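You operate a simulated robot arm through the tools that you are given. There is no shell and no other tool. Be economical: measure what you need, move in short steps, check, and stop when the job is done.

You run a simulated robot arm. Do the job below in one go: nothing can be reset, and whatever is moved stays where it is left.

Task
Dust the green drawer box top, then polish a patch on it with the pink pad.
Fine: use the orange dust brush and the teal polish tin; lid back on, brush and pad back in their places. Set down upright: orange dust brush. A coat counts when it lies all over at full strength: go over it till it gets no stronger. What is to be rubbed or washed off counts as gone when no trace of it is left.
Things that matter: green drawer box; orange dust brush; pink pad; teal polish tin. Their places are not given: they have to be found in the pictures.

Only the result counts: the job must be done as asked and must still hold three seconds after the hand-in. Knocking over, shifting, dropping, spilling or breaking anything else fails it. A push-on lid holds only when it is set on centred and level and pressed home; a screw cap is set on level and turned clockwise until tight.

Robot
A 7-joint arm with a two-finger parallel gripper, fixed in place. Base frame: the origin is at the foot of the arm, x ahead of it, y to its left, z up; the work surface is at about z = 0. Lengths are in m, angles in degrees, forces in N, time in s.
With the tool pointing down near the work surface it reaches from about 0.24 to 0.62 m from the base axis. Its first joint turns from -66.0 to 66.0 degrees. Payload 2.6 kg.
Tool frame: the origin (TCP) lies between the finger pads and is the grasp point; the fingertips stand 0.03 m ahead of it; z points along the fingers, y is the line along which they close. Largest opening 0.094 m; finger width 0.028, thickness 0.01; the body of the gripper, 0.05 by 0.096 m, starts 0.055 m behind the TCP.
Orientation is that of the tool frame in the base frame, as a unit quaternion [x, y, z, w]. With the fingers straight down and closing along the base's y, the tool's x points along the base's -x, its y along +y and its z along -z.

Tools
- The arm moves only by the tool move_arm. Its argument "steps" is a list of rows, each an object of numbers (a shift or turn left out is 0, a gripper value left out holds the last): "dx", "dy", "dz": the shift along the tool's x, y, z in mm; "rx", "ry", "rz": the turn, a rotation vector about the tool's x, y, z in degrees. In form: [{"dx": .., "dy": .., "dz": .., "rx": .., "ry": .., "rz": ..}, ...]. A call has 1 to 20 rows; each row shifts and turns the commanded pose from where the row before left it, along the tool's axes as they then stand. "gripper" is the closure, from 0 (fully open) to 1 (shut), set as the call begins (left out, the last holds). A row lasts 0.2 s, in which the tool goes at most 0.05 m and 8.6 degrees; a call with a longer step from one row to the next is refused whole, and so is a gripper value outside its range. Where a pose cannot be reached the arm comes as near as it can. A force on the tool above 40 N (or 10 N above the force at the start of the call, whichever is more), or a blocked arm, ends the call early, and 0.2 s more pass. Each finger travels about 0.072 m/s and halts on what it meets, pressing with about 21 N; the grip force reading is that of the motor and also rises with nothing between the fingers. The clock runs only during rows and for 0.2 s after the last one: add rows that do not move to give the fingers time. It gives the time, the measured TCP pose, the force on the tool (base axes), the opening and the grip force at its end, in the units of the frame above (readings bear some noise), with the torque about the TCP (base axes, N m) and any sound that the robot's microphone picked up.
- Cameras (640 x 400 px; columns grow to the right, rows downward): "scene" is fixed at [0.0507, 0.4469, 0.5682]; the picture's right is [-0.61, -0.80, 0.00], its down [-0.43, 0.33, -0.84] and it looks along [0.67, -0.51, -0.54] (base axes); focal length 314 px, centre (320, 200). "wrist" rides on the gripper at [0.076, 0.014, -0.102] in the tool frame; the picture's right is [-0.18, 0.98, 0.00], its down [-0.75, -0.14, -0.64] and it looks along [-0.63, -0.12, 0.77] (tool axes); focal length 243 px, centre (320, 200).
- capture(camera): a new picture of that camera. No time passes.
- measure_at(camera, pixels): for up to 12 pixels [column, row] of the newest picture of that camera ("zoom" is the newest enlarged one), the place [x, y, z] in the base frame of the surface seen there, good to about 0.003 m. No time passes.
- enlarge(camera, box): a new picture of the part [left, top, right, bottom] of that camera's present view, enlarged. No time passes.
- sign_off(): hands the job in; it is judged then, once.

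Work in short steps. Measure before you move; look again where a grasp or a placing could have gone wrong, and mend it. You have 80 turns and 34 pictures in all, those below and enlarged ones among them. Open the gripper and draw the arm clear of the work before you hand the job in, unless the task says otherwise; then end with one line.

The tools are called by a JSON object that holds its "op" and its "data". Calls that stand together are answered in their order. move_arm: Moves the arm, as the interface text tells. Its arguments: {"type":"object","properties":{"steps":{"type":"array","items":{"type":"object","properties":{"dx":{"type":"number"},"dy":{"type":"number"},"dz":{"type":"number"},"rx":{"type":"number"},"ry":{"type":"number"},"rz":{"type":"number"}}}},"gripper":{"type":"number"}},"required":["steps"]} The other tools are called the same way: capture (camera) takes a picture; measure_at (camera, pixels) gives the place of the surface under pixels of a picture; enlarge (camera, box) takes an enlarged picture of a part of a camera's view; sign_off () hands the job in.

At the start:

```text
t: 0.0
tcp_pos: [0.3462, 0.1031, 0.4147]
tcp_rot: [0.0, 1.0, 0.0, 0.001]
contact_force: [-0.1, 0.2, 1.1]
ft_torque: [-0.02, -0.03, 0.01]
width: 0.0936
finger_force: 0.0
```

scene: 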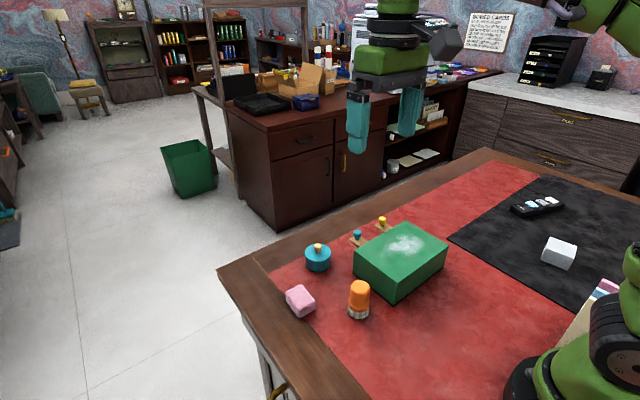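
wrist: 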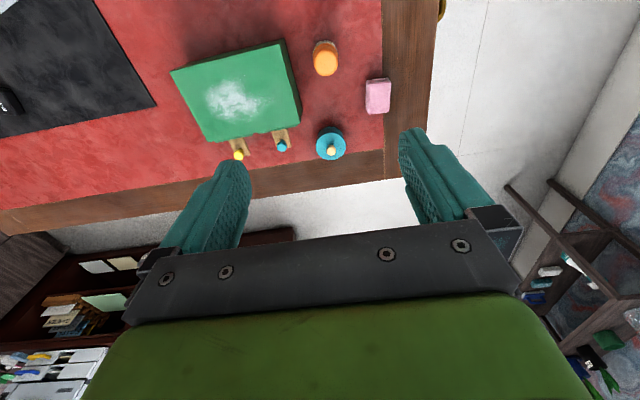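

The pictures show the green box at scene (400,262), orange brush (358,298), pink pad (300,301), teal tin (318,258). I enlarge and then measure.

{"op": "enlarge", "data": {"camera": "scene", "box": [270, 200, 470, 325]}}

{"op": "enlarge", "data": {"camera": "wrist", "box": [160, 20, 416, 180]}}

```text
3.20 times, centred on (370, 262) of scene
```

zoom: 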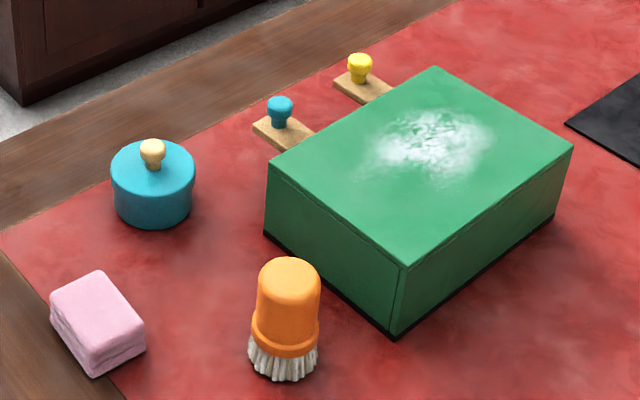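

```text
2.50 times, centred on (288, 100) of wrist
```

zoom: 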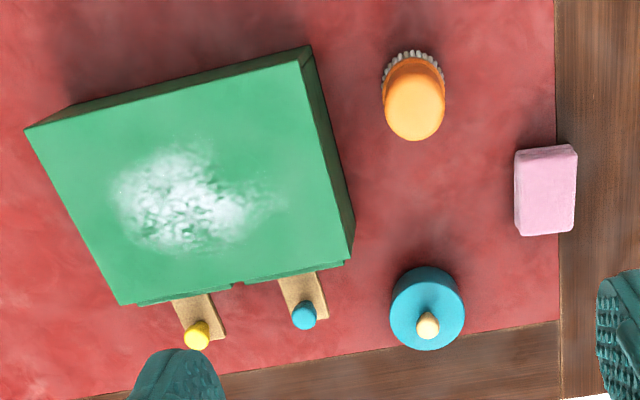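

I measure the objects in the newest zoom (wrist) and in the scene view.

{"op": "measure_at", "data": {"camera": "zoom", "pixels": [[28, 130], [300, 62], [342, 262], [122, 302], [185, 200], [115, 200], [280, 205], [185, 148], [190, 250], [414, 105], [428, 325], [428, 290]]}}

{"op": "measure_at", "data": {"camera": "zoom", "pixels": [[518, 152], [574, 147], [572, 230], [517, 234], [546, 190], [414, 75], [414, 135], [388, 105], [443, 105], [195, 335], [304, 317], [470, 220]]}}

{"op": "measure_at", "data": {"camera": "scene", "pixels": [[359, 287], [359, 300], [357, 308], [357, 315], [318, 248], [318, 258], [318, 268], [308, 251], [328, 251], [318, 244], [293, 310], [302, 292]]}}

```text
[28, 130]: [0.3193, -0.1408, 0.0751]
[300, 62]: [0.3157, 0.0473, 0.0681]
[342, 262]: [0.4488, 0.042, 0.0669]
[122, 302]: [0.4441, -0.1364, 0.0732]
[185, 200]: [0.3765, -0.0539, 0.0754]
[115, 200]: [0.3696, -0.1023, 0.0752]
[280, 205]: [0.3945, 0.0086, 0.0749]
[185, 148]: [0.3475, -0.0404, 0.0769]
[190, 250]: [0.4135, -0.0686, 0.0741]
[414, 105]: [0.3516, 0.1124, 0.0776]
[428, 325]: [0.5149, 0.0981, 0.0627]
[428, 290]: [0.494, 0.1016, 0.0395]
```

```text
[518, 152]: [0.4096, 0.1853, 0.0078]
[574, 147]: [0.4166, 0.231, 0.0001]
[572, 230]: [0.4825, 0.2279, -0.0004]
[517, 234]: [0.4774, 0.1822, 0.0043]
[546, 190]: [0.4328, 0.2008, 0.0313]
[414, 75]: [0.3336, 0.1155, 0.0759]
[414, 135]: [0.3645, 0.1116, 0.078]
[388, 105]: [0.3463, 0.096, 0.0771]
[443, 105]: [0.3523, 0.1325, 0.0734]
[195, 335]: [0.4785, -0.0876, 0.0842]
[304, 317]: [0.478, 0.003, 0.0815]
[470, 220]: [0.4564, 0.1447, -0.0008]
```

```text
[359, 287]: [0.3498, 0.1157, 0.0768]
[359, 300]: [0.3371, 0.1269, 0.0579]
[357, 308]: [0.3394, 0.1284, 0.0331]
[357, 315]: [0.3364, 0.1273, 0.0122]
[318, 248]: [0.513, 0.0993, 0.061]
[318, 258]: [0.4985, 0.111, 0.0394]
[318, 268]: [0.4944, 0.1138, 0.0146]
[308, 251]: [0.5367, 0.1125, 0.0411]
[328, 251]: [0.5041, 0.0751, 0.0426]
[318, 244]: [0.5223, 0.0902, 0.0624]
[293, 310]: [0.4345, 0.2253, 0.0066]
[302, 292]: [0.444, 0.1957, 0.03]
```

Box top is at z≈0.075 (x 0.317–0.448, y −0.14–0.045), and the brush stands at about (0.351, 0.1145), top 0.078. I go above the brush with open fingers.

{"op": "move_arm", "data": {"steps": [{"dx": -4.8, "dy": 11.4, "dz": 40}, {"dz": 50}, {"dz": 50}, {"dz": 50}, {"dz": 50}, {"dz": 35}, {}, {}], "gripper": 0}}

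{"op": "capture", "data": {"camera": "wrist"}}

```text
t: 1.8
tcp_pos: [0.3524, 0.1133, 0.1388]
tcp_rot: [0.0, 1.0, 0.0, -0.001]
contact_force: [0.3, -0.9, 0.0]
ft_torque: [0.02, 0.0, 0.01]
width: 0.094
finger_force: 0.0
```

```text
29 pictures are left
```

wrist: 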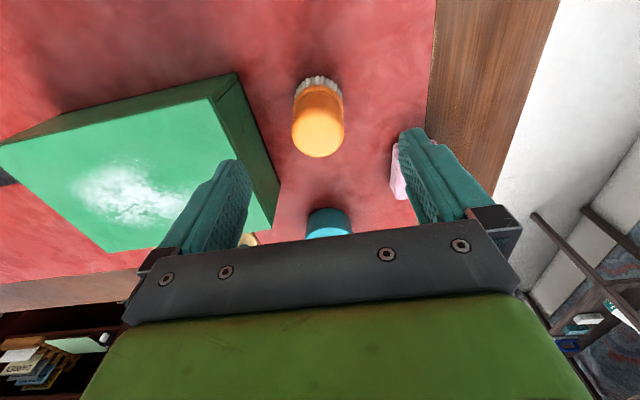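

The brush is between the fingers (column 318). Its collar ends about z 0.042, so I grip the handle above it with TCP at z≈0.073.

{"op": "move_arm", "data": {"steps": [{"dx": 1, "dy": 1, "dz": 33}, {"dz": 33}, {}, {}], "gripper": 0}}

{"op": "move_arm", "data": {"steps": [{}, {}, {}, {}, {}], "gripper": 1}}

{"op": "enlarge", "data": {"camera": "scene", "box": [270, 200, 470, 325]}}

```text
t: 2.8
tcp_pos: [0.3518, 0.115, 0.0741]
tcp_rot: [0.001, 1.0, 0.0, 0.0]
contact_force: [-0.4, -0.8, -0.3]
ft_torque: [-0.02, -0.01, -0.02]
width: 0.0942
finger_force: 0.1
```

```text
t: 4.0
tcp_pos: [0.35, 0.1154, 0.0734]
tcp_rot: [0.0, 1.0, -0.001, 0.0]
contact_force: [0.2, -0.4, 0.7]
ft_torque: [0.01, -0.02, -0.02]
width: 0.0392
finger_force: 21.0
```

```text
3.20 times, centred on (370, 262) of scene
```

zoom: 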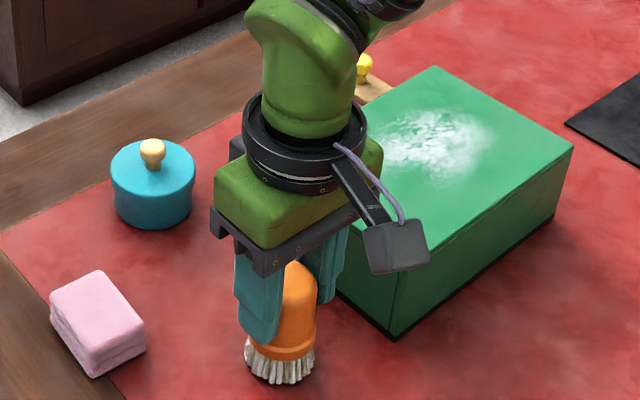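

Brush held (width 0.039, grip reference z 0.0734). I lift and carry it over the box's near left part of the top, then lower gently.

{"op": "move_arm", "data": {"steps": [{"dz": -40}, {"dz": -40}, {"dz": -30}, {"dy": -45, "dx": 8}, {"dy": -45, "dx": 8}, {}, {"dz": 25}, {"dz": 7}, {}]}}

```text
t: 6.0
tcp_pos: [0.3357, 0.0256, 0.151]
tcp_rot: [0.0, 1.0, -0.001, 0.0]
contact_force: [0.6, -0.5, 0.4]
ft_torque: [-0.02, -0.01, -0.03]
width: 0.0396
finger_force: 20.8
```

{"op": "move_arm", "data": {"steps": [{"dz": 3}, {"dz": 1}, {}]}}

```text
t: 6.8
tcp_pos: [0.3351, 0.0267, 0.1461]
tcp_rot: [-0.001, 1.0, 0.001, 0.002]
contact_force: [2.4, 1.9, 17.7]
ft_torque: [0.19, -0.29, 0.03]
width: 0.039
finger_force: 20.9
```

Contact at z≈0.147 with 17.7 N; I ease by 1 mm and sweep the first lanes along y.

{"op": "move_arm", "data": {"steps": [{"dz": -1}, {"dy": -30}, {"dy": -30}, {"dy": -30}, {"dy": -30}, {"dy": -20}, {"dx": -15}, {"dy": 30}, {"dy": 30}, {"dy": 30}, {"dy": 30}, {"dy": 20}, {"dx": -15}]}}

{"op": "enlarge", "data": {"camera": "scene", "box": [330, 180, 490, 280]}}

```text
t: 9.6
tcp_pos: [0.364, 0.0251, 0.1493]
tcp_rot: [0.0, 1.0, 0.0, 0.0]
contact_force: [-0.4, 1.1, -0.3]
ft_torque: [0.02, -0.01, -0.04]
width: 0.0392
finger_force: 21.0
```

```text
4.00 times, centred on (410, 230) of scene
```

zoom: 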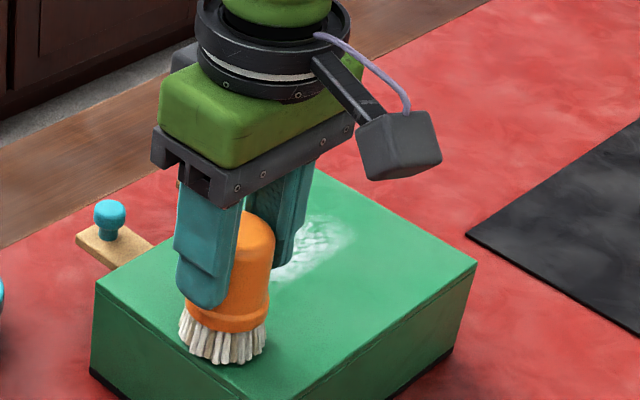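

Dust is going where the brush passed, but contact is now lost (z 0.149, force ~0). I lower a little and check the force.

{"op": "move_arm", "data": {"steps": [{"dz": 2}, {"dy": -15}, {}]}}

```text
t: 10.4
tcp_pos: [0.3652, 0.0106, 0.1457]
tcp_rot: [-0.001, 1.0, 0.001, 0.002]
contact_force: [0.6, 6.7, 14.3]
ft_torque: [0.36, 0.04, -0.02]
width: 0.0391
finger_force: 21.2
```

Good contact (14 N). I continue the lanes at x 0.365, 0.38, 0.395, 0.41.

{"op": "move_arm", "data": {"steps": [{"dy": -30}, {"dy": -30}, {"dy": -30}, {"dy": -30}, {"dx": -15}, {"dy": 30}, {"dy": 30}, {"dy": 30}, {"dy": 30}, {"dy": 15}, {"dx": -15}, {"dy": -30}, {"dy": -30}, {"dy": -30}, {"dy": -30}, {"dy": -15}, {"dx": -15}, {"dy": 30}]}}

{"op": "move_arm", "data": {"steps": [{"dy": 30}, {"dy": 30}, {"dy": 30}, {"dy": 15}, {"dx": -12}, {"dy": -30}, {"dy": -30}, {"dy": -30}, {"dy": -30}, {"dy": -15}, {"dz": -25}, {"dz": -40}, {"dy": 40}, {"dy": 40}, {"dy": 40}, {"dy": 40}, {"dy": 40}]}}

{"op": "enlarge", "data": {"camera": "scene", "box": [330, 180, 490, 280]}}

```text
t: 14.2
tcp_pos: [0.4079, -0.0791, 0.147]
tcp_rot: [0.0, 1.0, 0.0, 0.0]
contact_force: [0.7, -0.6, -1.6]
ft_torque: [0.01, 0.04, 0.02]
width: 0.0393
finger_force: 21.1
```

```text
t: 17.8
tcp_pos: [0.4197, 0.0932, 0.2097]
tcp_rot: [0.0, 1.0, 0.0, 0.001]
contact_force: [0.7, -0.5, -0.9]
ft_torque: [0.01, -0.02, -0.02]
width: 0.0392
finger_force: 21.1
```

```text
4.00 times, centred on (410, 230) of scene
```

zoom: 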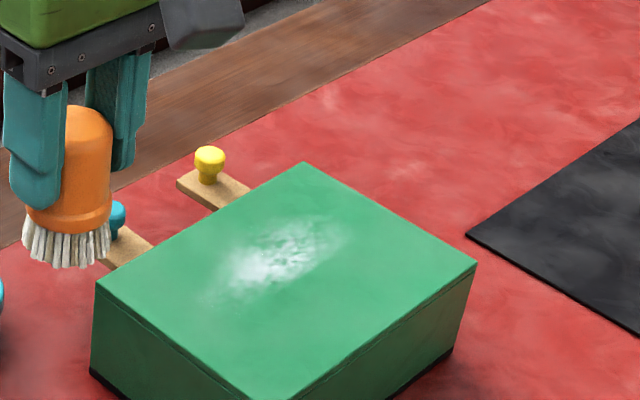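

A patch of dust remains around zoom (285,255). I measure its extents.

{"op": "measure_at", "data": {"camera": "zoom", "pixels": [[215, 290], [340, 225], [280, 225], [290, 270], [240, 290], [320, 215]]}}

```text
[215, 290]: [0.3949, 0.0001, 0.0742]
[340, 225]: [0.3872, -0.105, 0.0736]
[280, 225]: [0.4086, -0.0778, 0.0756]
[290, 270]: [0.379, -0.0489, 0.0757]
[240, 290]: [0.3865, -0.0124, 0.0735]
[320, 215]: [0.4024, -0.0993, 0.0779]
```

I go back to (0.40, 0.01) and lower to contact, pressing a little deeper.

{"op": "move_arm", "data": {"steps": [{"dy": -42, "dx": 10}, {"dy": -42, "dx": 10}, {"dz": 40}, {"dz": 20}, {}, {"dz": 3}, {}, {}]}}

```text
t: 19.6
tcp_pos: [0.4001, 0.008, 0.1478]
tcp_rot: [0.0, 1.0, 0.0, 0.0]
contact_force: [0.5, 0.1, -0.8]
ft_torque: [0.01, 0.0, 0.04]
width: 0.0391
finger_force: 21.7
```

{"op": "move_arm", "data": {"steps": [{"dz": 2}, {}, {"dz": 1}, {}]}}

```text
t: 20.6
tcp_pos: [0.4011, 0.0059, 0.1446]
tcp_rot: [0.0, 1.0, 0.0, 0.0]
contact_force: [-0.4, 0.3, -0.7]
ft_torque: [0.01, -0.02, 0.01]
width: 0.039
finger_force: 21.1
```

No contact yet, so the brush has slid up slightly in the grip; I lower on.

{"op": "move_arm", "data": {"steps": [{"dz": 1}, {}]}}

{"op": "move_arm", "data": {"steps": [{"dz": 1}, {}]}}

```text
t: 21.2
tcp_pos: [0.401, 0.0072, 0.1451]
tcp_rot: [0.0, 1.0, 0.0, 0.002]
contact_force: [-3.8, -0.3, 14.4]
ft_torque: [0.13, 0.06, 0.09]
width: 0.0394
finger_force: 20.9
```

```text
t: 21.8
tcp_pos: [0.4005, 0.0065, 0.1431]
tcp_rot: [-0.001, 1.0, 0.0, 0.001]
contact_force: [0.5, -1.0, 15.6]
ft_torque: [0.09, -0.24, 0.05]
width: 0.0393
finger_force: 20.6
```

Contact ~15 N. I sweep the dusty area with slight extra press per lane.

{"op": "move_arm", "data": {"steps": [{"dy": -25}, {"dy": -25}, {"dy": -25}, {"dy": -25}, {"dy": -20}, {"dx": -12, "dz": 0.7}, {"dy": 25}, {"dy": 25}, {"dy": 25}, {"dy": 25}, {"dy": 20}]}}

{"op": "move_arm", "data": {"steps": [{"dx": 24, "dz": 0.7}, {"dy": -25}, {"dy": -25}, {"dy": -25}, {"dy": -25}, {"dy": -20}, {"dx": 12, "dz": 0.7}, {"dy": 25}, {"dy": 25}, {"dy": 25}, {"dy": 25}, {"dy": 20}]}}

```text
t: 24.2
tcp_pos: [0.4115, 0.0078, 0.1413]
tcp_rot: [0.0, 1.0, 0.0, -0.002]
contact_force: [0.4, 0.4, -0.1]
ft_torque: [-0.01, -0.02, 0.03]
width: 0.039
finger_force: 20.5
```

```text
t: 26.8
tcp_pos: [0.3789, 0.0052, 0.1426]
tcp_rot: [0.0, 1.0, 0.001, -0.001]
contact_force: [-0.8, 1.0, 0.1]
ft_torque: [0.02, 0.01, 0.01]
width: 0.039
finger_force: 21.2
```

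Force is near zero at the ends of the lanes. I raise and look.

{"op": "move_arm", "data": {"steps": [{"dz": -30}, {"dz": -30}, {"dy": 45}, {"dy": 45}, {}]}}

{"op": "enlarge", "data": {"camera": "scene", "box": [330, 180, 490, 280]}}

```text
t: 28.0
tcp_pos: [0.3784, 0.0966, 0.2016]
tcp_rot: [0.001, 1.0, 0.0, 0.0]
contact_force: [0.7, -0.2, -0.3]
ft_torque: [0.01, 0.01, 0.0]
width: 0.039
finger_force: 20.9
```

```text
4.00 times, centred on (410, 230) of scene
```

zoom: 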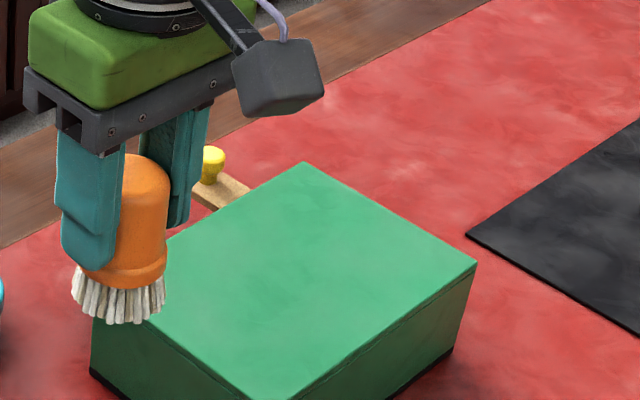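

The dust looks gone; I check closer for faint traces, with the wrist camera too later.

{"op": "enlarge", "data": {"camera": "scene", "box": [355, 218, 451, 278]}}

```text
6.67 times, centred on (403, 248) of scene
```

zoom: 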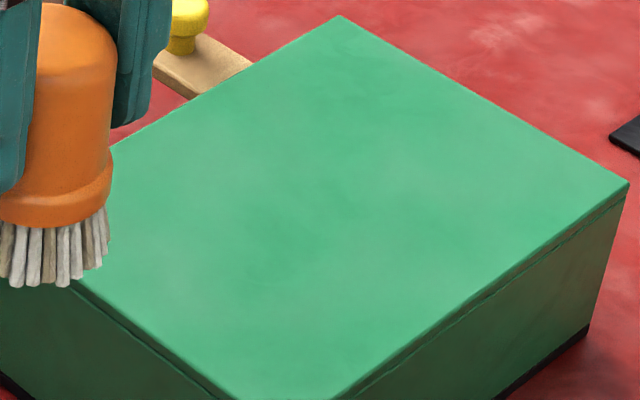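

Only faint mottling is seen; for safety I make one more full pass with firm contact.

{"op": "move_arm", "data": {"steps": [{"dy": -40, "dx": 18}, {"dy": -37, "dx": 15}, {"dz": 40}, {"dz": 19}, {}, {"dz": 2}, {}]}}

{"op": "move_arm", "data": {"steps": [{"dz": 1}, {}]}}

```text
t: 29.6
tcp_pos: [0.3454, 0.0196, 0.1419]
tcp_rot: [0.0, 1.0, 0.001, 0.0]
contact_force: [-0.9, -0.3, -1.0]
ft_torque: [-0.02, -0.01, 0.01]
width: 0.0392
finger_force: 20.9
```

```text
t: 30.2
tcp_pos: [0.3452, 0.0198, 0.141]
tcp_rot: [-0.001, 1.0, 0.0, 0.0]
contact_force: [-3.5, 2.8, 15.3]
ft_torque: [0.19, 0.03, 0.04]
width: 0.0392
finger_force: 21.2
```

{"op": "move_arm", "data": {"steps": [{"dz": 0.5}, {"dy": -35}, {"dy": -35}, {"dy": -35}, {"dy": -30}, {"dx": -18, "dz": 0.5}, {"dy": 35}, {"dy": 35}, {"dy": 35}, {"dy": 30}, {"dx": -18, "dz": 0.5}, {"dy": -35}, {"dy": -35}, {"dy": -35}, {"dy": -30}, {"dx": -18, "dz": 0.5}, {"dy": 35}, {"dy": 35}, {"dy": 35}, {"dy": 30}]}}

{"op": "move_arm", "data": {"steps": [{"dx": -18, "dz": 0.5}, {"dy": -35}, {"dy": -35}, {"dy": -35}, {"dy": -30}, {"dz": -30}, {"dz": -30}, {}]}}

```text
t: 34.4
tcp_pos: [0.399, 0.0188, 0.1363]
tcp_rot: [0.0, 1.0, 0.0, 0.001]
contact_force: [1.5, -7.4, 23.0]
ft_torque: [-0.48, -0.11, 0.06]
width: 0.0391
finger_force: 20.9
```

```text
t: 36.2
tcp_pos: [0.4158, -0.1151, 0.1979]
tcp_rot: [0.0, 1.0, 0.0, -0.001]
contact_force: [0.1, 0.4, -0.5]
ft_torque: [0.01, 0.01, -0.03]
width: 0.0392
finger_force: 21.6
```

Pass complete with contact. I carry the brush back over its place (0.351, 0.115), stopping high.

{"op": "move_arm", "data": {"steps": [{"dy": 46, "dx": 13}, {"dy": 46, "dx": 13}, {"dy": 46, "dx": 13}, {"dy": 46, "dx": 13}, {"dy": 46, "dx": 13}, {"dz": 40}, {"dz": 40}, {"dz": 40}, {}]}}

{"op": "enlarge", "data": {"camera": "scene", "box": [290, 200, 450, 300]}}

```text
t: 38.2
tcp_pos: [0.3494, 0.1119, 0.0754]
tcp_rot: [0.001, 1.0, 0.0, 0.001]
contact_force: [-0.3, -0.7, -1.0]
ft_torque: [0.0, 0.0, -0.01]
width: 0.0392
finger_force: 20.6
```

```text
4.00 times, centred on (370, 250) of scene
```

zoom: 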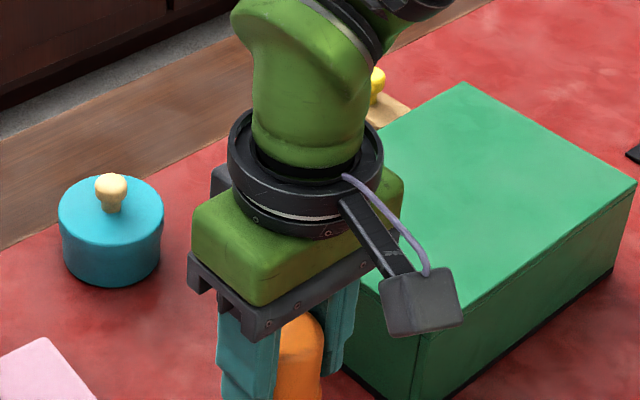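

The top is clean. I lower the brush to the table in small steps, finding contact.

{"op": "move_arm", "data": {"steps": [{"dy": 2.5, "dx": -1, "dz": 8}, {"dz": 3}, {}]}}

{"op": "move_arm", "data": {"steps": [{"dz": 1.5}, {}]}}

```text
t: 39.0
tcp_pos: [0.3526, 0.1158, 0.0649]
tcp_rot: [0.0, 1.0, 0.0, 0.0]
contact_force: [0.4, 0.5, -0.9]
ft_torque: [-0.01, -0.03, -0.02]
width: 0.0393
finger_force: 21.0
```

```text
t: 39.6
tcp_pos: [0.353, 0.1158, 0.064]
tcp_rot: [0.0, 1.0, 0.0, 0.0]
contact_force: [0.1, 0.4, -0.7]
ft_torque: [-0.02, 0.0, 0.02]
width: 0.0393
finger_force: 20.7
```

{"op": "move_arm", "data": {"steps": [{"dz": 1.5}, {}]}}

{"op": "move_arm", "data": {"steps": [{"dz": 1}, {}]}}

```text
t: 40.2
tcp_pos: [0.3524, 0.1161, 0.0623]
tcp_rot: [0.0, 1.0, 0.0, 0.0]
contact_force: [1.1, 0.4, -0.8]
ft_torque: [-0.01, 0.01, -0.03]
width: 0.0393
finger_force: 21.1
```

```text
t: 40.8
tcp_pos: [0.3513, 0.1163, 0.0612]
tcp_rot: [0.0, 1.0, 0.0, 0.0]
contact_force: [-10.3, -2.9, 23.4]
ft_torque: [-0.2, 0.42, -0.05]
width: 0.039
finger_force: 20.9
```

Contact at z≈0.061. I open and raise, then look at the brush.

{"op": "move_arm", "data": {"steps": [{}, {}, {}, {}, {"dz": -40}, {"dz": -40}, {"dz": -40}, {"dz": -40}, {}], "gripper": 0}}

{"op": "capture", "data": {"camera": "wrist"}}

{"op": "enlarge", "data": {"camera": "scene", "box": [270, 200, 470, 325]}}

```text
t: 42.8
tcp_pos: [0.3535, 0.1169, 0.2231]
tcp_rot: [0.0, 1.0, 0.0, 0.0]
contact_force: [0.1, 0.1, 0.2]
ft_torque: [0.01, -0.02, 0.0]
width: 0.0942
finger_force: 0.1
```

```text
22 pictures are left
```

wrist: 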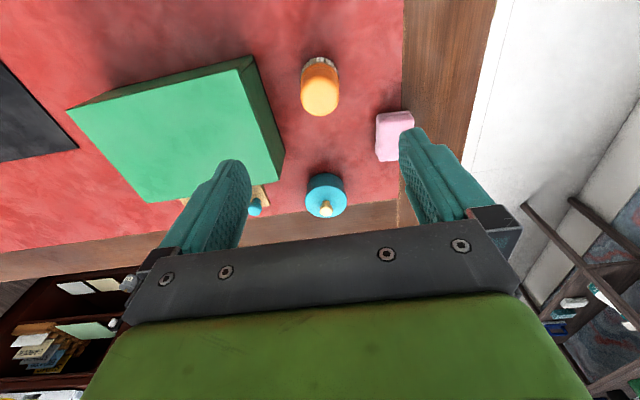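

```text
3.20 times, centred on (370, 262) of scene
```

zoom: 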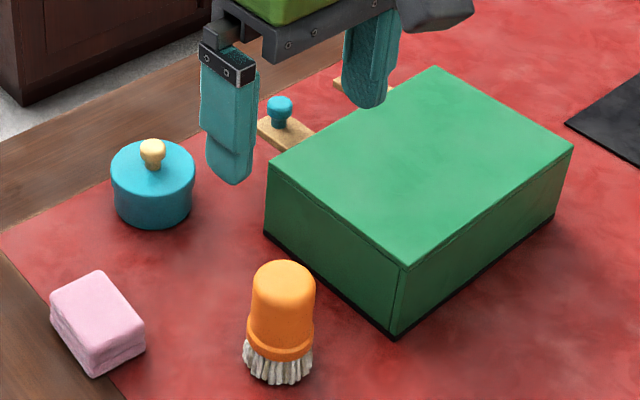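

The brush stands upright in its place. Now I measure the tin lid and knob, and the pad, more finely.

{"op": "measure_at", "data": {"camera": "zoom", "pixels": [[152, 143], [145, 150], [160, 150], [153, 163], [116, 172], [190, 172], [152, 187], [130, 150], [176, 150], [152, 205], [152, 196], [152, 222]]}}

{"op": "measure_at", "data": {"camera": "zoom", "pixels": [[100, 274], [54, 306], [95, 345], [141, 316], [97, 310], [60, 340], [95, 370], [142, 345], [282, 275], [258, 290], [310, 290], [281, 300]]}}

{"op": "measure_at", "data": {"camera": "wrist", "pixels": [[326, 206], [318, 206], [332, 206], [326, 214], [308, 195], [345, 195], [326, 185], [378, 122], [412, 118], [394, 116], [394, 130], [405, 150]]}}

```text
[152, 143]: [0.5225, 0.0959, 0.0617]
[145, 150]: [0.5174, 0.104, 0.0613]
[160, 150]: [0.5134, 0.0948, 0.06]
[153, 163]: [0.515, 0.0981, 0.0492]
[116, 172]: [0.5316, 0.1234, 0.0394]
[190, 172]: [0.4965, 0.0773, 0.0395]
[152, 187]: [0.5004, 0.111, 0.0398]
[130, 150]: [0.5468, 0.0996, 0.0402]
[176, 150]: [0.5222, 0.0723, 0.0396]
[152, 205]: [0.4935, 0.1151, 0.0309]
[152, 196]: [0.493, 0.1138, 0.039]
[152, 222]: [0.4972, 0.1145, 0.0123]
```

```text
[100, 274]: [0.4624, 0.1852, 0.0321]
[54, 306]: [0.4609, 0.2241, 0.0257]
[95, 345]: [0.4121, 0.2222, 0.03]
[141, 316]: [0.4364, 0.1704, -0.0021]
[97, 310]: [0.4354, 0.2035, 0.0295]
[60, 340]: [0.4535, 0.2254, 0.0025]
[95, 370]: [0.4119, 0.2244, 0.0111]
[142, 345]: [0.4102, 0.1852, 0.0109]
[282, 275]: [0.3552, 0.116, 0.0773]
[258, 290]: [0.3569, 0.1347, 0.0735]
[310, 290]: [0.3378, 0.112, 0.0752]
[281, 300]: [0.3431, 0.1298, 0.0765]
```

```text
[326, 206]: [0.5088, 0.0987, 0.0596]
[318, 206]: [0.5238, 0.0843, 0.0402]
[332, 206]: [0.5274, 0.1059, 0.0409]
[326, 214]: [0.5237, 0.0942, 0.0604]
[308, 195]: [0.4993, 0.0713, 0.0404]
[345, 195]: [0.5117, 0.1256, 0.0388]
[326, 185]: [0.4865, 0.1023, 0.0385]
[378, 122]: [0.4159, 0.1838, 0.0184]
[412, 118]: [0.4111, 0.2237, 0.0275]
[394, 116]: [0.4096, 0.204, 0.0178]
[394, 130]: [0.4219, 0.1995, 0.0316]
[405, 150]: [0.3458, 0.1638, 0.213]
```

The lid centre is about (0.518, 0.098), top z 0.040, radius ≈0.029, knob up to 0.062. I move closer to see the lid seam.

{"op": "move_arm", "data": {"steps": [{"dx": -20, "dy": -6, "dz": 25}, {"dx": -30, "dy": -6, "dz": 30}, {"dx": -16, "dy": -6, "dz": 30}, {}]}}

{"op": "enlarge", "data": {"camera": "wrist", "box": [240, 100, 400, 200]}}

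```text
t: 43.8
tcp_pos: [0.4196, 0.097, 0.1341]
tcp_rot: [0.0, 1.0, 0.0, 0.0]
contact_force: [-0.2, 0.1, -0.3]
ft_torque: [0.0, 0.02, 0.02]
width: 0.094
finger_force: 0.1
```

```text
4.00 times, centred on (320, 150) of wrist
```

zoom: 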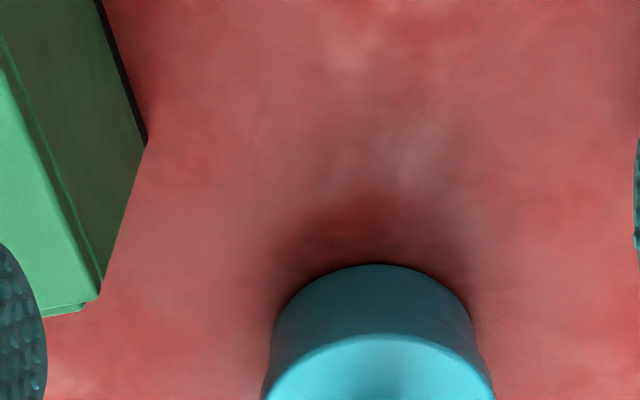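

No ridges seen on the smooth tin, so a push-on lid with knob seems likely. I go above the knob and down to TCP z≈0.074, then close.

{"op": "move_arm", "data": {"steps": [{"dx": -49, "dy": 0.5}, {"dx": -49.5}, {"dz": 40}, {"dz": 19}, {}, {}], "gripper": 0}}

{"op": "enlarge", "data": {"camera": "scene", "box": [270, 200, 370, 262]}}

```text
t: 45.2
tcp_pos: [0.517, 0.101, 0.0756]
tcp_rot: [0.001, 1.0, 0.0, 0.0]
contact_force: [-0.1, 0.4, 0.4]
ft_torque: [0.01, -0.01, 0.0]
width: 0.094
finger_force: 0.0
```

```text
6.40 times, centred on (320, 231) of scene
```

zoom: 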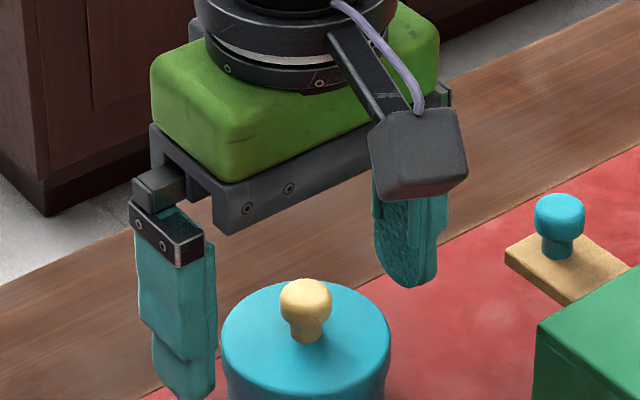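

Knob sits between the fingers; I re-measure it here before closing.

{"op": "measure_at", "data": {"camera": "zoom", "pixels": [[306, 282], [285, 300], [328, 300], [306, 300], [306, 335], [226, 345], [388, 345], [306, 378], [250, 300], [365, 305], [278, 395], [330, 395]]}}

```text
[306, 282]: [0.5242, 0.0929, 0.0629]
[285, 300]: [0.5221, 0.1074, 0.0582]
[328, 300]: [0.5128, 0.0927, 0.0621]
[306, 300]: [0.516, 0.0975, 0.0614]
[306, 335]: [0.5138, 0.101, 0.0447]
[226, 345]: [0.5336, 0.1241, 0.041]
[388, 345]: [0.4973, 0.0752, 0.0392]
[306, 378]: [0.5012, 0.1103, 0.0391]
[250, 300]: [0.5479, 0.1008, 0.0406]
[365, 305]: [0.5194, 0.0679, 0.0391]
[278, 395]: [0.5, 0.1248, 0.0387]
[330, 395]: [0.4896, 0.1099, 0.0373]
```

Knob centre ≈(0.519, 0.0985). Small correction, then close.

{"op": "move_arm", "data": {"steps": [{"dx": -2, "dy": -1, "dz": 1}, {}]}}

{"op": "move_arm", "data": {"steps": [{}, {}, {}, {}, {}], "gripper": 1}}

```text
t: 45.8
tcp_pos: [0.519, 0.0998, 0.0743]
tcp_rot: [-0.001, 1.0, 0.0, 0.0]
contact_force: [0.7, 0.2, 0.1]
ft_torque: [-0.02, 0.0, 0.01]
width: 0.094
finger_force: 0.1
```

```text
t: 47.0
tcp_pos: [0.52, 0.0988, 0.0746]
tcp_rot: [0.0, 1.0, 0.0, 0.001]
contact_force: [0.3, -0.1, -0.1]
ft_torque: [0.0, 0.0, -0.04]
width: 0.0181
finger_force: 20.9
heard: snap
```

Knob gripped (width 0.018); a snap was heard. I lift gently and check.

{"op": "move_arm", "data": {"steps": [{"dz": -2}, {"dz": -2}, {}]}}

{"op": "enlarge", "data": {"camera": "scene", "box": [270, 215, 370, 277]}}

```text
t: 47.8
tcp_pos: [0.5191, 0.0985, 0.0791]
tcp_rot: [0.0, 1.0, 0.0, 0.0]
contact_force: [-0.5, 0.8, 0.5]
ft_torque: [0.0, -0.01, -0.01]
width: 0.0185
finger_force: 21.1
```

```text
6.40 times, centred on (320, 246) of scene
```

zoom: 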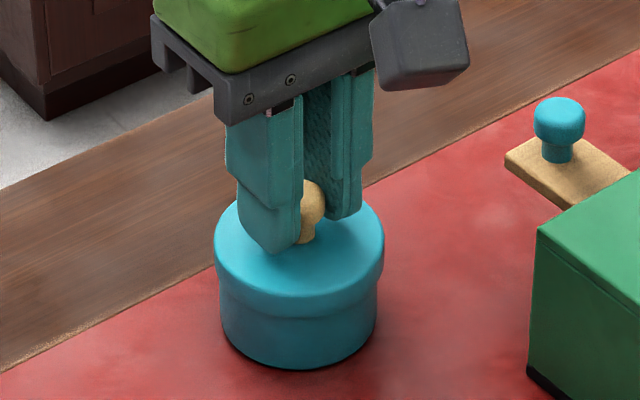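

The lid is rising with the hand while the tin stays. I lift it clear and carry it over the free spot (0.428, 0.100).

{"op": "move_arm", "data": {"steps": [{"dz": -10}, {"dz": -20}, {"dz": -20}, {"dx": 45, "dy": 1}, {"dx": 46, "dy": 1}, {}]}}

{"op": "capture", "data": {"camera": "scene"}}

{"op": "enlarge", "data": {"camera": "scene", "box": [280, 200, 440, 300]}}

```text
t: 49.2
tcp_pos: [0.4271, 0.1001, 0.13]
tcp_rot: [0.0, 1.0, 0.0, 0.0]
contact_force: [0.6, 0.0, 0.0]
ft_torque: [0.0, -0.01, -0.01]
width: 0.018
finger_force: 21.1
```

```text
17 pictures are left
```

scene: 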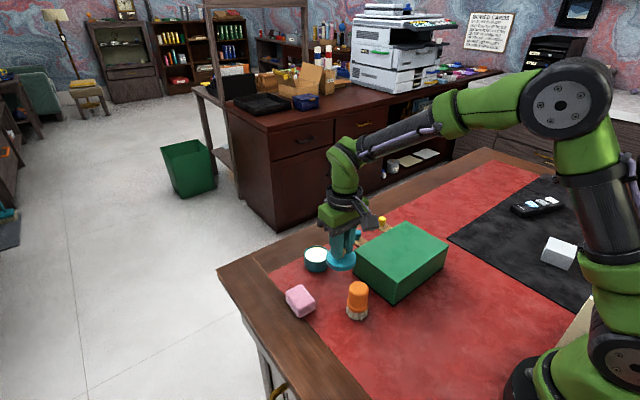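

```text
4.00 times, centred on (360, 250) of scene
```

zoom: 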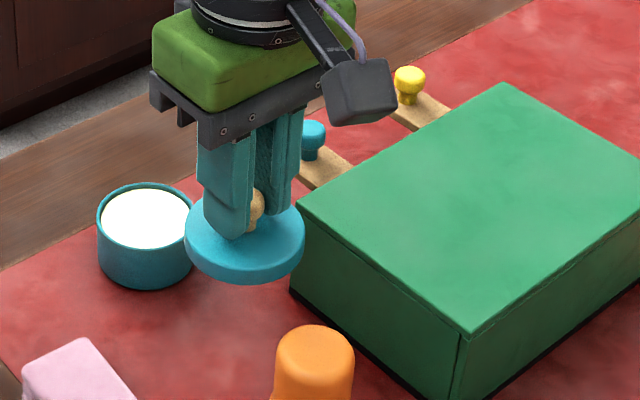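

The tin is open with white polish just under the rim. I measure polish, rim, and lid underside.

{"op": "measure_at", "data": {"camera": "zoom", "pixels": [[145, 218], [108, 215], [180, 220], [145, 240], [145, 192], [98, 215], [193, 218], [145, 252], [245, 280], [245, 265], [190, 245], [300, 245]]}}

```text
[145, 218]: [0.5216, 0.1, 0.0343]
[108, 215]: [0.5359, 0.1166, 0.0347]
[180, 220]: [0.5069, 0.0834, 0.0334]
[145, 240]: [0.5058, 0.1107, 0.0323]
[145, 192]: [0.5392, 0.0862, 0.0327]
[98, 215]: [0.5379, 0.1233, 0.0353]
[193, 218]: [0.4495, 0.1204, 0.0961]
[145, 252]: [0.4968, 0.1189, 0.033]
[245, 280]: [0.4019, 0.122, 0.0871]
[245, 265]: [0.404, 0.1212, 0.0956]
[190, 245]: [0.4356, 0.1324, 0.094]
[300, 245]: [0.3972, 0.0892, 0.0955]
```

Lid underside is ≈0.045 below the TCP. I lower it toward the table.

{"op": "move_arm", "data": {"steps": [{"dz": 40}, {"dz": 35}, {"dz": 4}, {}]}}

{"op": "move_arm", "data": {"steps": [{"dz": 1.5}, {}]}}

{"op": "move_arm", "data": {"steps": [{"dz": 1.5}, {}]}}

```text
t: 50.2
tcp_pos: [0.4281, 0.1013, 0.0507]
tcp_rot: [0.0, 1.0, 0.0, 0.0]
contact_force: [-0.1, 0.6, 0.1]
ft_torque: [0.02, -0.02, 0.01]
width: 0.0183
finger_force: 20.9
```

```text
t: 50.8
tcp_pos: [0.4278, 0.1, 0.0491]
tcp_rot: [0.0, 1.0, 0.0, 0.0]
contact_force: [0.5, -1.0, -1.0]
ft_torque: [0.0, -0.01, 0.02]
width: 0.0181
finger_force: 20.8
```

```text
t: 51.4
tcp_pos: [0.4261, 0.1007, 0.0477]
tcp_rot: [0.0, 1.0, 0.0, 0.0]
contact_force: [-0.2, -0.4, -0.1]
ft_torque: [0.02, 0.02, 0.03]
width: 0.0184
finger_force: 20.9
```

{"op": "move_arm", "data": {"steps": [{"dz": 1}, {}]}}

{"op": "move_arm", "data": {"steps": [{"dz": 1}, {}]}}

{"op": "move_arm", "data": {"steps": [{"dz": 0.7}, {}]}}

```text
t: 52.0
tcp_pos: [0.4281, 0.1004, 0.0454]
tcp_rot: [0.0, 1.0, 0.001, -0.001]
contact_force: [0.0, 0.3, -0.2]
ft_torque: [0.01, 0.02, -0.01]
width: 0.0184
finger_force: 20.9
```

```text
t: 52.6
tcp_pos: [0.4273, 0.1013, 0.0448]
tcp_rot: [0.0, 1.0, 0.0, 0.0]
contact_force: [-0.3, 0.0, -0.3]
ft_torque: [0.03, 0.02, 0.03]
width: 0.0185
finger_force: 21.1
```

```text
t: 53.2
tcp_pos: [0.4273, 0.1012, 0.0447]
tcp_rot: [-0.001, 1.0, 0.0, 0.001]
contact_force: [-0.1, 1.0, -0.7]
ft_torque: [-0.01, 0.0, 0.0]
width: 0.0183
finger_force: 20.6
```

{"op": "move_arm", "data": {"steps": [{"dz": 1}, {}]}}

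{"op": "move_arm", "data": {"steps": [{"dz": 1}, {}]}}

```text
t: 53.8
tcp_pos: [0.4267, 0.1002, 0.0436]
tcp_rot: [0.0, 1.0, 0.0, 0.0]
contact_force: [0.3, 0.1, 0.1]
ft_torque: [0.03, -0.03, 0.01]
width: 0.0184
finger_force: 21.3
```

```text
t: 54.4
tcp_pos: [0.4273, 0.1009, 0.0437]
tcp_rot: [0.0, 1.0, 0.0, 0.0]
contact_force: [-0.5, 0.3, 0.3]
ft_torque: [-0.03, -0.02, -0.05]
width: 0.0182
finger_force: 20.7
```

Still free; the lid is thin (~8 mm). I keep lowering by 1 mm.

{"op": "move_arm", "data": {"steps": [{"dz": 1}, {}]}}

{"op": "move_arm", "data": {"steps": [{"dz": 1}, {}]}}

```text
t: 55.0
tcp_pos: [0.4277, 0.1019, 0.0429]
tcp_rot: [0.0, 1.0, 0.0, 0.0]
contact_force: [-0.2, -0.2, 0.4]
ft_torque: [0.03, 0.01, 0.02]
width: 0.0184
finger_force: 21.2
```

```text
t: 55.6
tcp_pos: [0.4288, 0.1015, 0.041]
tcp_rot: [0.0, 1.0, 0.0, 0.0]
contact_force: [-0.3, -0.2, -0.7]
ft_torque: [-0.01, -0.04, 0.01]
width: 0.0181
finger_force: 21.2
```

No contact yet at 0.041; I look.

{"op": "enlarge", "data": {"camera": "scene", "box": [300, 225, 400, 287]}}

```text
6.40 times, centred on (350, 256) of scene
```

zoom: 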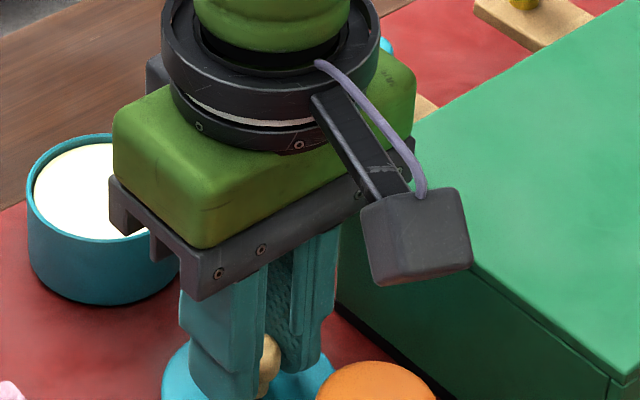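

Near the table, fingers still above the lid. I continue with 1 mm steps.

{"op": "move_arm", "data": {"steps": [{"dz": 1}, {}]}}

{"op": "move_arm", "data": {"steps": [{"dz": 1}, {}]}}

```text
t: 56.2
tcp_pos: [0.4274, 0.1006, 0.0405]
tcp_rot: [0.0, 1.0, 0.0, -0.001]
contact_force: [0.2, -0.1, -1.0]
ft_torque: [-0.01, 0.0, 0.0]
width: 0.0182
finger_force: 21.5
```

```text
t: 56.8
tcp_pos: [0.428, 0.0996, 0.0384]
tcp_rot: [0.0, 1.0, 0.0, 0.0]
contact_force: [-0.9, 0.9, 5.1]
ft_torque: [0.1, 0.05, -0.03]
width: 0.0184
finger_force: 20.9
```

Lid touches the table (5 N). I open partly (to ~0.04, to keep off the box) and rise, then move toward the pad.

{"op": "move_arm", "data": {"steps": [{}, {}, {"dz": -30}, {"dz": -40}, {"dz": -40}, {}], "gripper": 0.55}}

{"op": "move_arm", "data": {"steps": [{"dy": 35, "dx": -3}, {"dy": 35, "dx": -3}, {"dy": 35, "dx": -3}, {}], "gripper": 0}}

{"op": "enlarge", "data": {"camera": "wrist", "box": [160, 20, 416, 180]}}

{"op": "enlarge", "data": {"camera": "scene", "box": [270, 215, 400, 296]}}

```text
t: 58.2
tcp_pos: [0.4275, 0.1001, 0.1485]
tcp_rot: [0.0, 1.0, 0.0, 0.0]
contact_force: [0.0, 1.0, -0.4]
ft_torque: [0.0, 0.0, 0.01]
width: 0.0425
finger_force: 0.1
```

```text
t: 59.2
tcp_pos: [0.4383, 0.2067, 0.1493]
tcp_rot: [0.0, 1.0, 0.0, 0.0]
contact_force: [-0.3, -0.3, 0.1]
ft_torque: [-0.02, -0.02, 0.0]
width: 0.094
finger_force: 0.0
```

```text
2.50 times, centred on (288, 100) of wrist
```

zoom: 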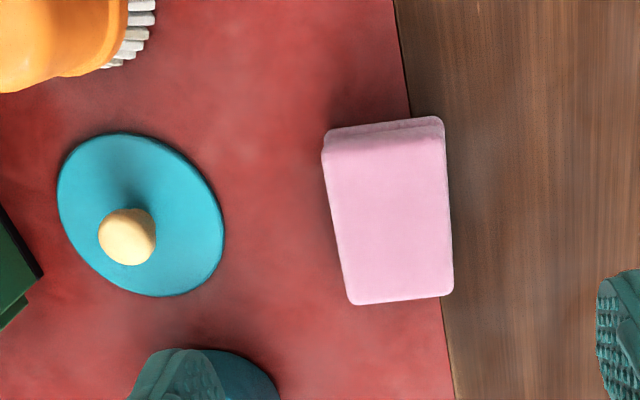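

```text
4.92 times, centred on (335, 256) of scene
```

zoom: 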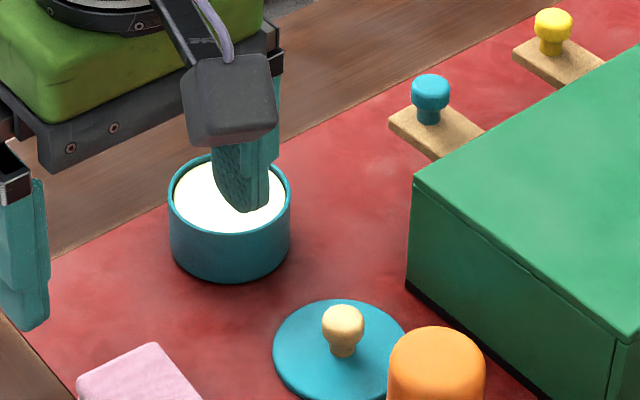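

The lid lies flat and the pad's centre is ≈(0.4365, 0.2045). I go down and grip it across y with tips at z≈0.012.

{"op": "move_arm", "data": {"steps": [{"dx": 1.5, "dy": -2, "dz": 40}, {"dz": 40}, {"dz": 27}, {}], "gripper": 0}}

{"op": "move_arm", "data": {"steps": [{}, {}, {}, {}, {}], "gripper": 1}}

```text
t: 60.2
tcp_pos: [0.4363, 0.2032, 0.0412]
tcp_rot: [-0.001, 1.0, 0.0, 0.0]
contact_force: [-0.4, -0.3, -0.1]
ft_torque: [0.02, -0.01, -0.01]
width: 0.0938
finger_force: 0.1
```

```text
t: 61.4
tcp_pos: [0.4355, 0.2028, 0.0428]
tcp_rot: [0.0, 1.0, 0.001, 0.0]
contact_force: [-0.2, -0.2, -0.2]
ft_torque: [-0.02, -0.03, 0.03]
width: 0.0442
finger_force: 20.7
```

Pad held (width 0.044). I lift and carry it over the tin (0.5205, 0.0995), then lower until contact.

{"op": "move_arm", "data": {"steps": [{"dz": -40}, {"dz": -40}, {"dx": -28, "dy": -35}, {"dx": -28, "dy": -35}, {"dx": -28.5, "dy": -33.5}, {}, {"dz": 37}, {}]}}

{"op": "move_arm", "data": {"steps": [{"dz": 4}, {"dz": 1}, {"dz": 1}, {}]}}

```text
t: 63.2
tcp_pos: [0.52, 0.0989, 0.0876]
tcp_rot: [-0.001, 1.0, 0.001, 0.0]
contact_force: [0.1, -0.8, -1.0]
ft_torque: [0.0, -0.02, 0.01]
width: 0.044
finger_force: 21.4
```

```text
t: 64.2
tcp_pos: [0.5208, 0.0999, 0.0802]
tcp_rot: [0.0, 1.0, 0.001, 0.0]
contact_force: [1.2, -0.1, -0.7]
ft_torque: [0.0, 0.01, 0.0]
width: 0.0441
finger_force: 21.2
```

{"op": "move_arm", "data": {"steps": [{"dz": 1}, {"dz": 1}, {}]}}

{"op": "move_arm", "data": {"steps": [{"dz": 1}, {}]}}

```text
t: 65.0
tcp_pos: [0.5203, 0.1006, 0.0786]
tcp_rot: [0.0, 1.0, 0.0, -0.001]
contact_force: [0.4, -0.9, -0.7]
ft_torque: [-0.01, -0.01, 0.04]
width: 0.0442
finger_force: 20.9
```

```text
t: 65.6
tcp_pos: [0.5187, 0.1, 0.0772]
tcp_rot: [0.0, 1.0, 0.001, 0.0]
contact_force: [-1.7, 0.8, 3.3]
ft_torque: [0.0, 0.07, -0.04]
width: 0.0441
finger_force: 21.0
```

Contact at 0.077 (3 N). I press 1 mm more, wiggle slightly, then lift and inspect.

{"op": "move_arm", "data": {"steps": [{"dz": 0.7}, {"dx": 2}, {"dx": -4}, {"dx": 2}, {}]}}

{"op": "move_arm", "data": {"steps": [{"dz": -30}, {"dz": -35}, {"dz": -35}, {}]}}

{"op": "enlarge", "data": {"camera": "scene", "box": [270, 190, 400, 271]}}

```text
t: 66.8
tcp_pos: [0.5216, 0.1006, 0.0774]
tcp_rot: [0.0, 1.0, -0.001, 0.002]
contact_force: [6.1, 0.4, 11.4]
ft_torque: [0.05, -0.11, -0.02]
width: 0.044
finger_force: 21.1
```

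```text
t: 67.8
tcp_pos: [0.5191, 0.1007, 0.1753]
tcp_rot: [0.0, 1.0, 0.0, -0.001]
contact_force: [-0.2, -0.8, -0.7]
ft_torque: [-0.03, 0.04, 0.05]
width: 0.0443
finger_force: 20.8
```

```text
4.92 times, centred on (335, 230) of scene
```

zoom: 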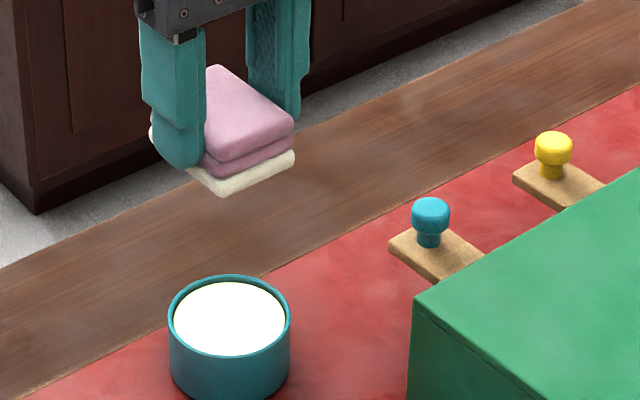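

The pad's underside is loaded with polish. I carry it over the box to (0.38, 0.0) and lower to just above the top.

{"op": "move_arm", "data": {"steps": [{"dx": 35, "dy": -25}, {"dx": 35, "dy": -25}, {"dx": 35, "dy": -25}, {"dx": 35, "dy": -25}, {}, {"dz": 30}, {"dz": 25}, {}]}}

{"op": "move_arm", "data": {"steps": [{"dz": 1.5}, {"dz": 1}, {}]}}

```text
t: 69.6
tcp_pos: [0.3792, 0.0029, 0.1194]
tcp_rot: [0.001, 1.0, 0.0, 0.0]
contact_force: [0.9, 0.8, -0.4]
ft_torque: [0.01, -0.01, 0.0]
width: 0.044
finger_force: 20.9
```

```text
t: 70.4
tcp_pos: [0.3801, 0.0015, 0.1178]
tcp_rot: [0.0, 1.0, 0.0, 0.0]
contact_force: [0.0, 0.6, -1.0]
ft_torque: [0.01, -0.02, 0.02]
width: 0.0439
finger_force: 21.4
```

{"op": "move_arm", "data": {"steps": [{"dz": 1}, {}]}}

{"op": "move_arm", "data": {"steps": [{"dz": 0.7}, {}]}}

```text
t: 71.0
tcp_pos: [0.3805, 0.0009, 0.1173]
tcp_rot: [0.0, 1.0, 0.0, 0.0]
contact_force: [0.2, -0.8, -0.3]
ft_torque: [0.02, -0.02, 0.0]
width: 0.0441
finger_force: 21.1
```

```text
t: 71.6
tcp_pos: [0.3808, 0.0005, 0.1161]
tcp_rot: [-0.001, 1.0, 0.0, -0.001]
contact_force: [-3.9, 0.9, 6.6]
ft_torque: [-0.04, -0.03, -0.02]
width: 0.0443
finger_force: 20.9
```

Contact with ~6.6 N. I rub along y and back, then lift and look at the coat.

{"op": "move_arm", "data": {"steps": [{"dz": 0.6}, {"dy": -20}, {"dy": -20}, {"dy": -20}, {"dy": -20}, {"dy": -10}, {"dy": 20}, {"dy": 20}, {"dy": 20}, {"dy": 20}, {"dy": 10}, {}]}}

{"op": "move_arm", "data": {"steps": [{"dz": -30}, {"dz": -20}, {"dy": 45}, {"dy": 45}, {}]}}

{"op": "enlarge", "data": {"camera": "scene", "box": [330, 200, 474, 290]}}

```text
t: 74.2
tcp_pos: [0.3795, 0.001, 0.1164]
tcp_rot: [0.0, 1.0, 0.0, 0.0]
contact_force: [0.0, -7.3, 14.8]
ft_torque: [-0.28, -0.2, -0.07]
width: 0.044
finger_force: 20.8
```

```text
t: 75.4
tcp_pos: [0.3777, 0.0892, 0.1661]
tcp_rot: [0.0, 1.0, 0.0, 0.0]
contact_force: [-0.2, -0.1, -0.1]
ft_torque: [-0.05, -0.01, -0.01]
width: 0.0442
finger_force: 21.1
```

```text
4.44 times, centred on (402, 245) of scene
```

zoom: 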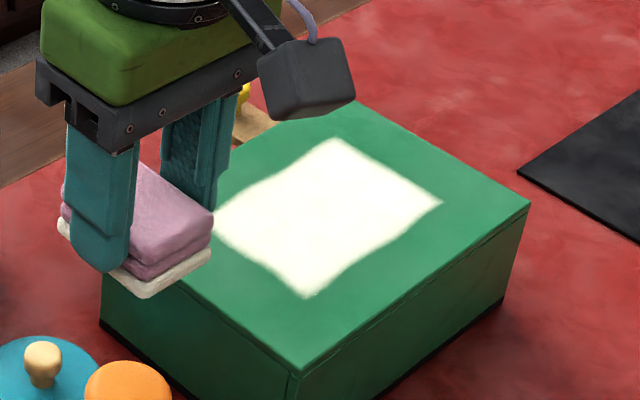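

A solid coat lies over about x 0.353–0.407, y −0.11–0.02. I go over it again with two lanes (x 0.367, 0.393) to widen and firm it.

{"op": "move_arm", "data": {"steps": [{"dy": -44, "dx": 6}, {"dy": -44, "dx": 6}, {"dz": 30}, {"dz": 18.5}, {}, {"dz": 1}, {}]}}

```text
t: 77.0
tcp_pos: [0.3659, 0.0003, 0.116]
tcp_rot: [-0.001, 1.0, 0.001, -0.001]
contact_force: [0.7, -0.5, 0.6]
ft_torque: [0.02, -0.03, 0.0]
width: 0.0442
finger_force: 21.2
```

{"op": "move_arm", "data": {"steps": [{"dz": 1}, {}]}}

```text
t: 77.6
tcp_pos: [0.367, 0.0019, 0.117]
tcp_rot: [-0.001, 1.0, 0.0, 0.001]
contact_force: [-4.0, 0.4, 15.1]
ft_torque: [0.0, 0.23, 0.0]
width: 0.044
finger_force: 20.7
```

{"op": "move_arm", "data": {"steps": [{"dy": -20}, {"dy": -20}, {"dy": -20}, {"dy": -20}, {"dy": -12}, {"dx": -13}, {"dx": -13}, {"dy": 20}, {"dy": 20}, {"dy": 20}, {"dy": 20}, {"dy": 12}, {"dx": 13}, {"dy": -20}, {"dy": -20}, {"dy": -20}, {"dy": -20}, {"dy": -12}, {}]}}

{"op": "move_arm", "data": {"steps": [{"dz": 0.4}, {"dy": 20}, {"dy": 20}, {"dy": 20}, {"dy": 20}, {"dy": 12}, {"dz": -30}, {"dz": -30}, {"dy": 45}, {"dy": 45}, {"dy": 30}, {}]}}

{"op": "enlarge", "data": {"camera": "scene", "box": [330, 200, 474, 290]}}

```text
t: 81.6
tcp_pos: [0.3802, -0.0897, 0.1144]
tcp_rot: [0.0, 1.0, 0.0, 0.001]
contact_force: [0.6, -0.1, -0.7]
ft_torque: [0.02, -0.01, -0.03]
width: 0.0442
finger_force: 21.3
```

```text
t: 84.2
tcp_pos: [0.3791, 0.123, 0.1753]
tcp_rot: [0.0, 1.0, 0.0, 0.0]
contact_force: [-0.1, -0.3, -0.3]
ft_torque: [0.03, -0.01, -0.04]
width: 0.0442
finger_force: 20.4
```

```text
4.44 times, centred on (402, 245) of scene
```

zoom: 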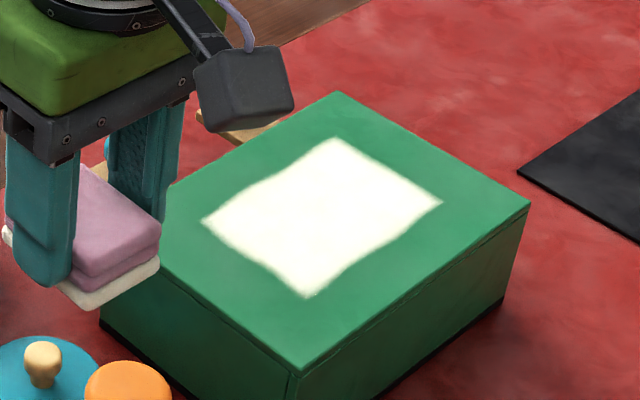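

The coat kept exactly the same outline, uniform cream, so the patch has its own bounds. I measure the corners and look closer at uniformity.

{"op": "measure_at", "data": {"camera": "zoom", "pixels": [[335, 138], [441, 203], [307, 296], [204, 222], [320, 215], [258, 180], [385, 250], [268, 265], [390, 165]]}}

{"op": "enlarge", "data": {"camera": "scene", "box": [370, 225, 434, 270]}}

```text
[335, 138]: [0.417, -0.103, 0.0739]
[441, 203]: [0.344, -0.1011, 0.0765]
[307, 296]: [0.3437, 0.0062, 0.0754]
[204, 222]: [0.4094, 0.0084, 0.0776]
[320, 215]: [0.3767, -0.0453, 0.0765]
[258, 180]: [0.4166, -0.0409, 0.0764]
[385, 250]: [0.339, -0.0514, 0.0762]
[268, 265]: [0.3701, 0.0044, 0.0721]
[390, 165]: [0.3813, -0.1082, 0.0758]
```

```text
8.89 times, centred on (402, 248) of scene
```

zoom: 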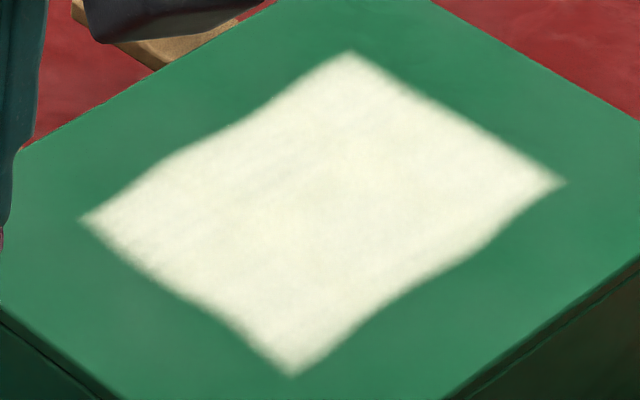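

Patch bounds x 0.342–0.415, y −0.105–0.006, evenly coated. To be sure of full strength, I reload the pad once and rub again.

{"op": "move_arm", "data": {"steps": [{"dx": -47, "dy": -8}, {"dx": -47, "dy": -8}, {"dx": -47, "dy": -7}, {}, {"dz": 40}, {"dz": 40}, {"dz": 18}, {}]}}

{"op": "move_arm", "data": {"steps": [{"dz": 1}, {}]}}

```text
t: 86.0
tcp_pos: [0.5211, 0.0989, 0.0762]
tcp_rot: [-0.001, 1.0, 0.0, 0.0]
contact_force: [0.0, -0.9, -1.4]
ft_torque: [0.02, 0.0, -0.02]
width: 0.0442
finger_force: 20.6
```

```text
t: 86.6
tcp_pos: [0.5223, 0.0996, 0.0756]
tcp_rot: [0.0, 1.0, 0.0, -0.001]
contact_force: [-0.1, -0.6, -0.4]
ft_torque: [0.02, 0.02, 0.02]
width: 0.0441
finger_force: 20.9
```

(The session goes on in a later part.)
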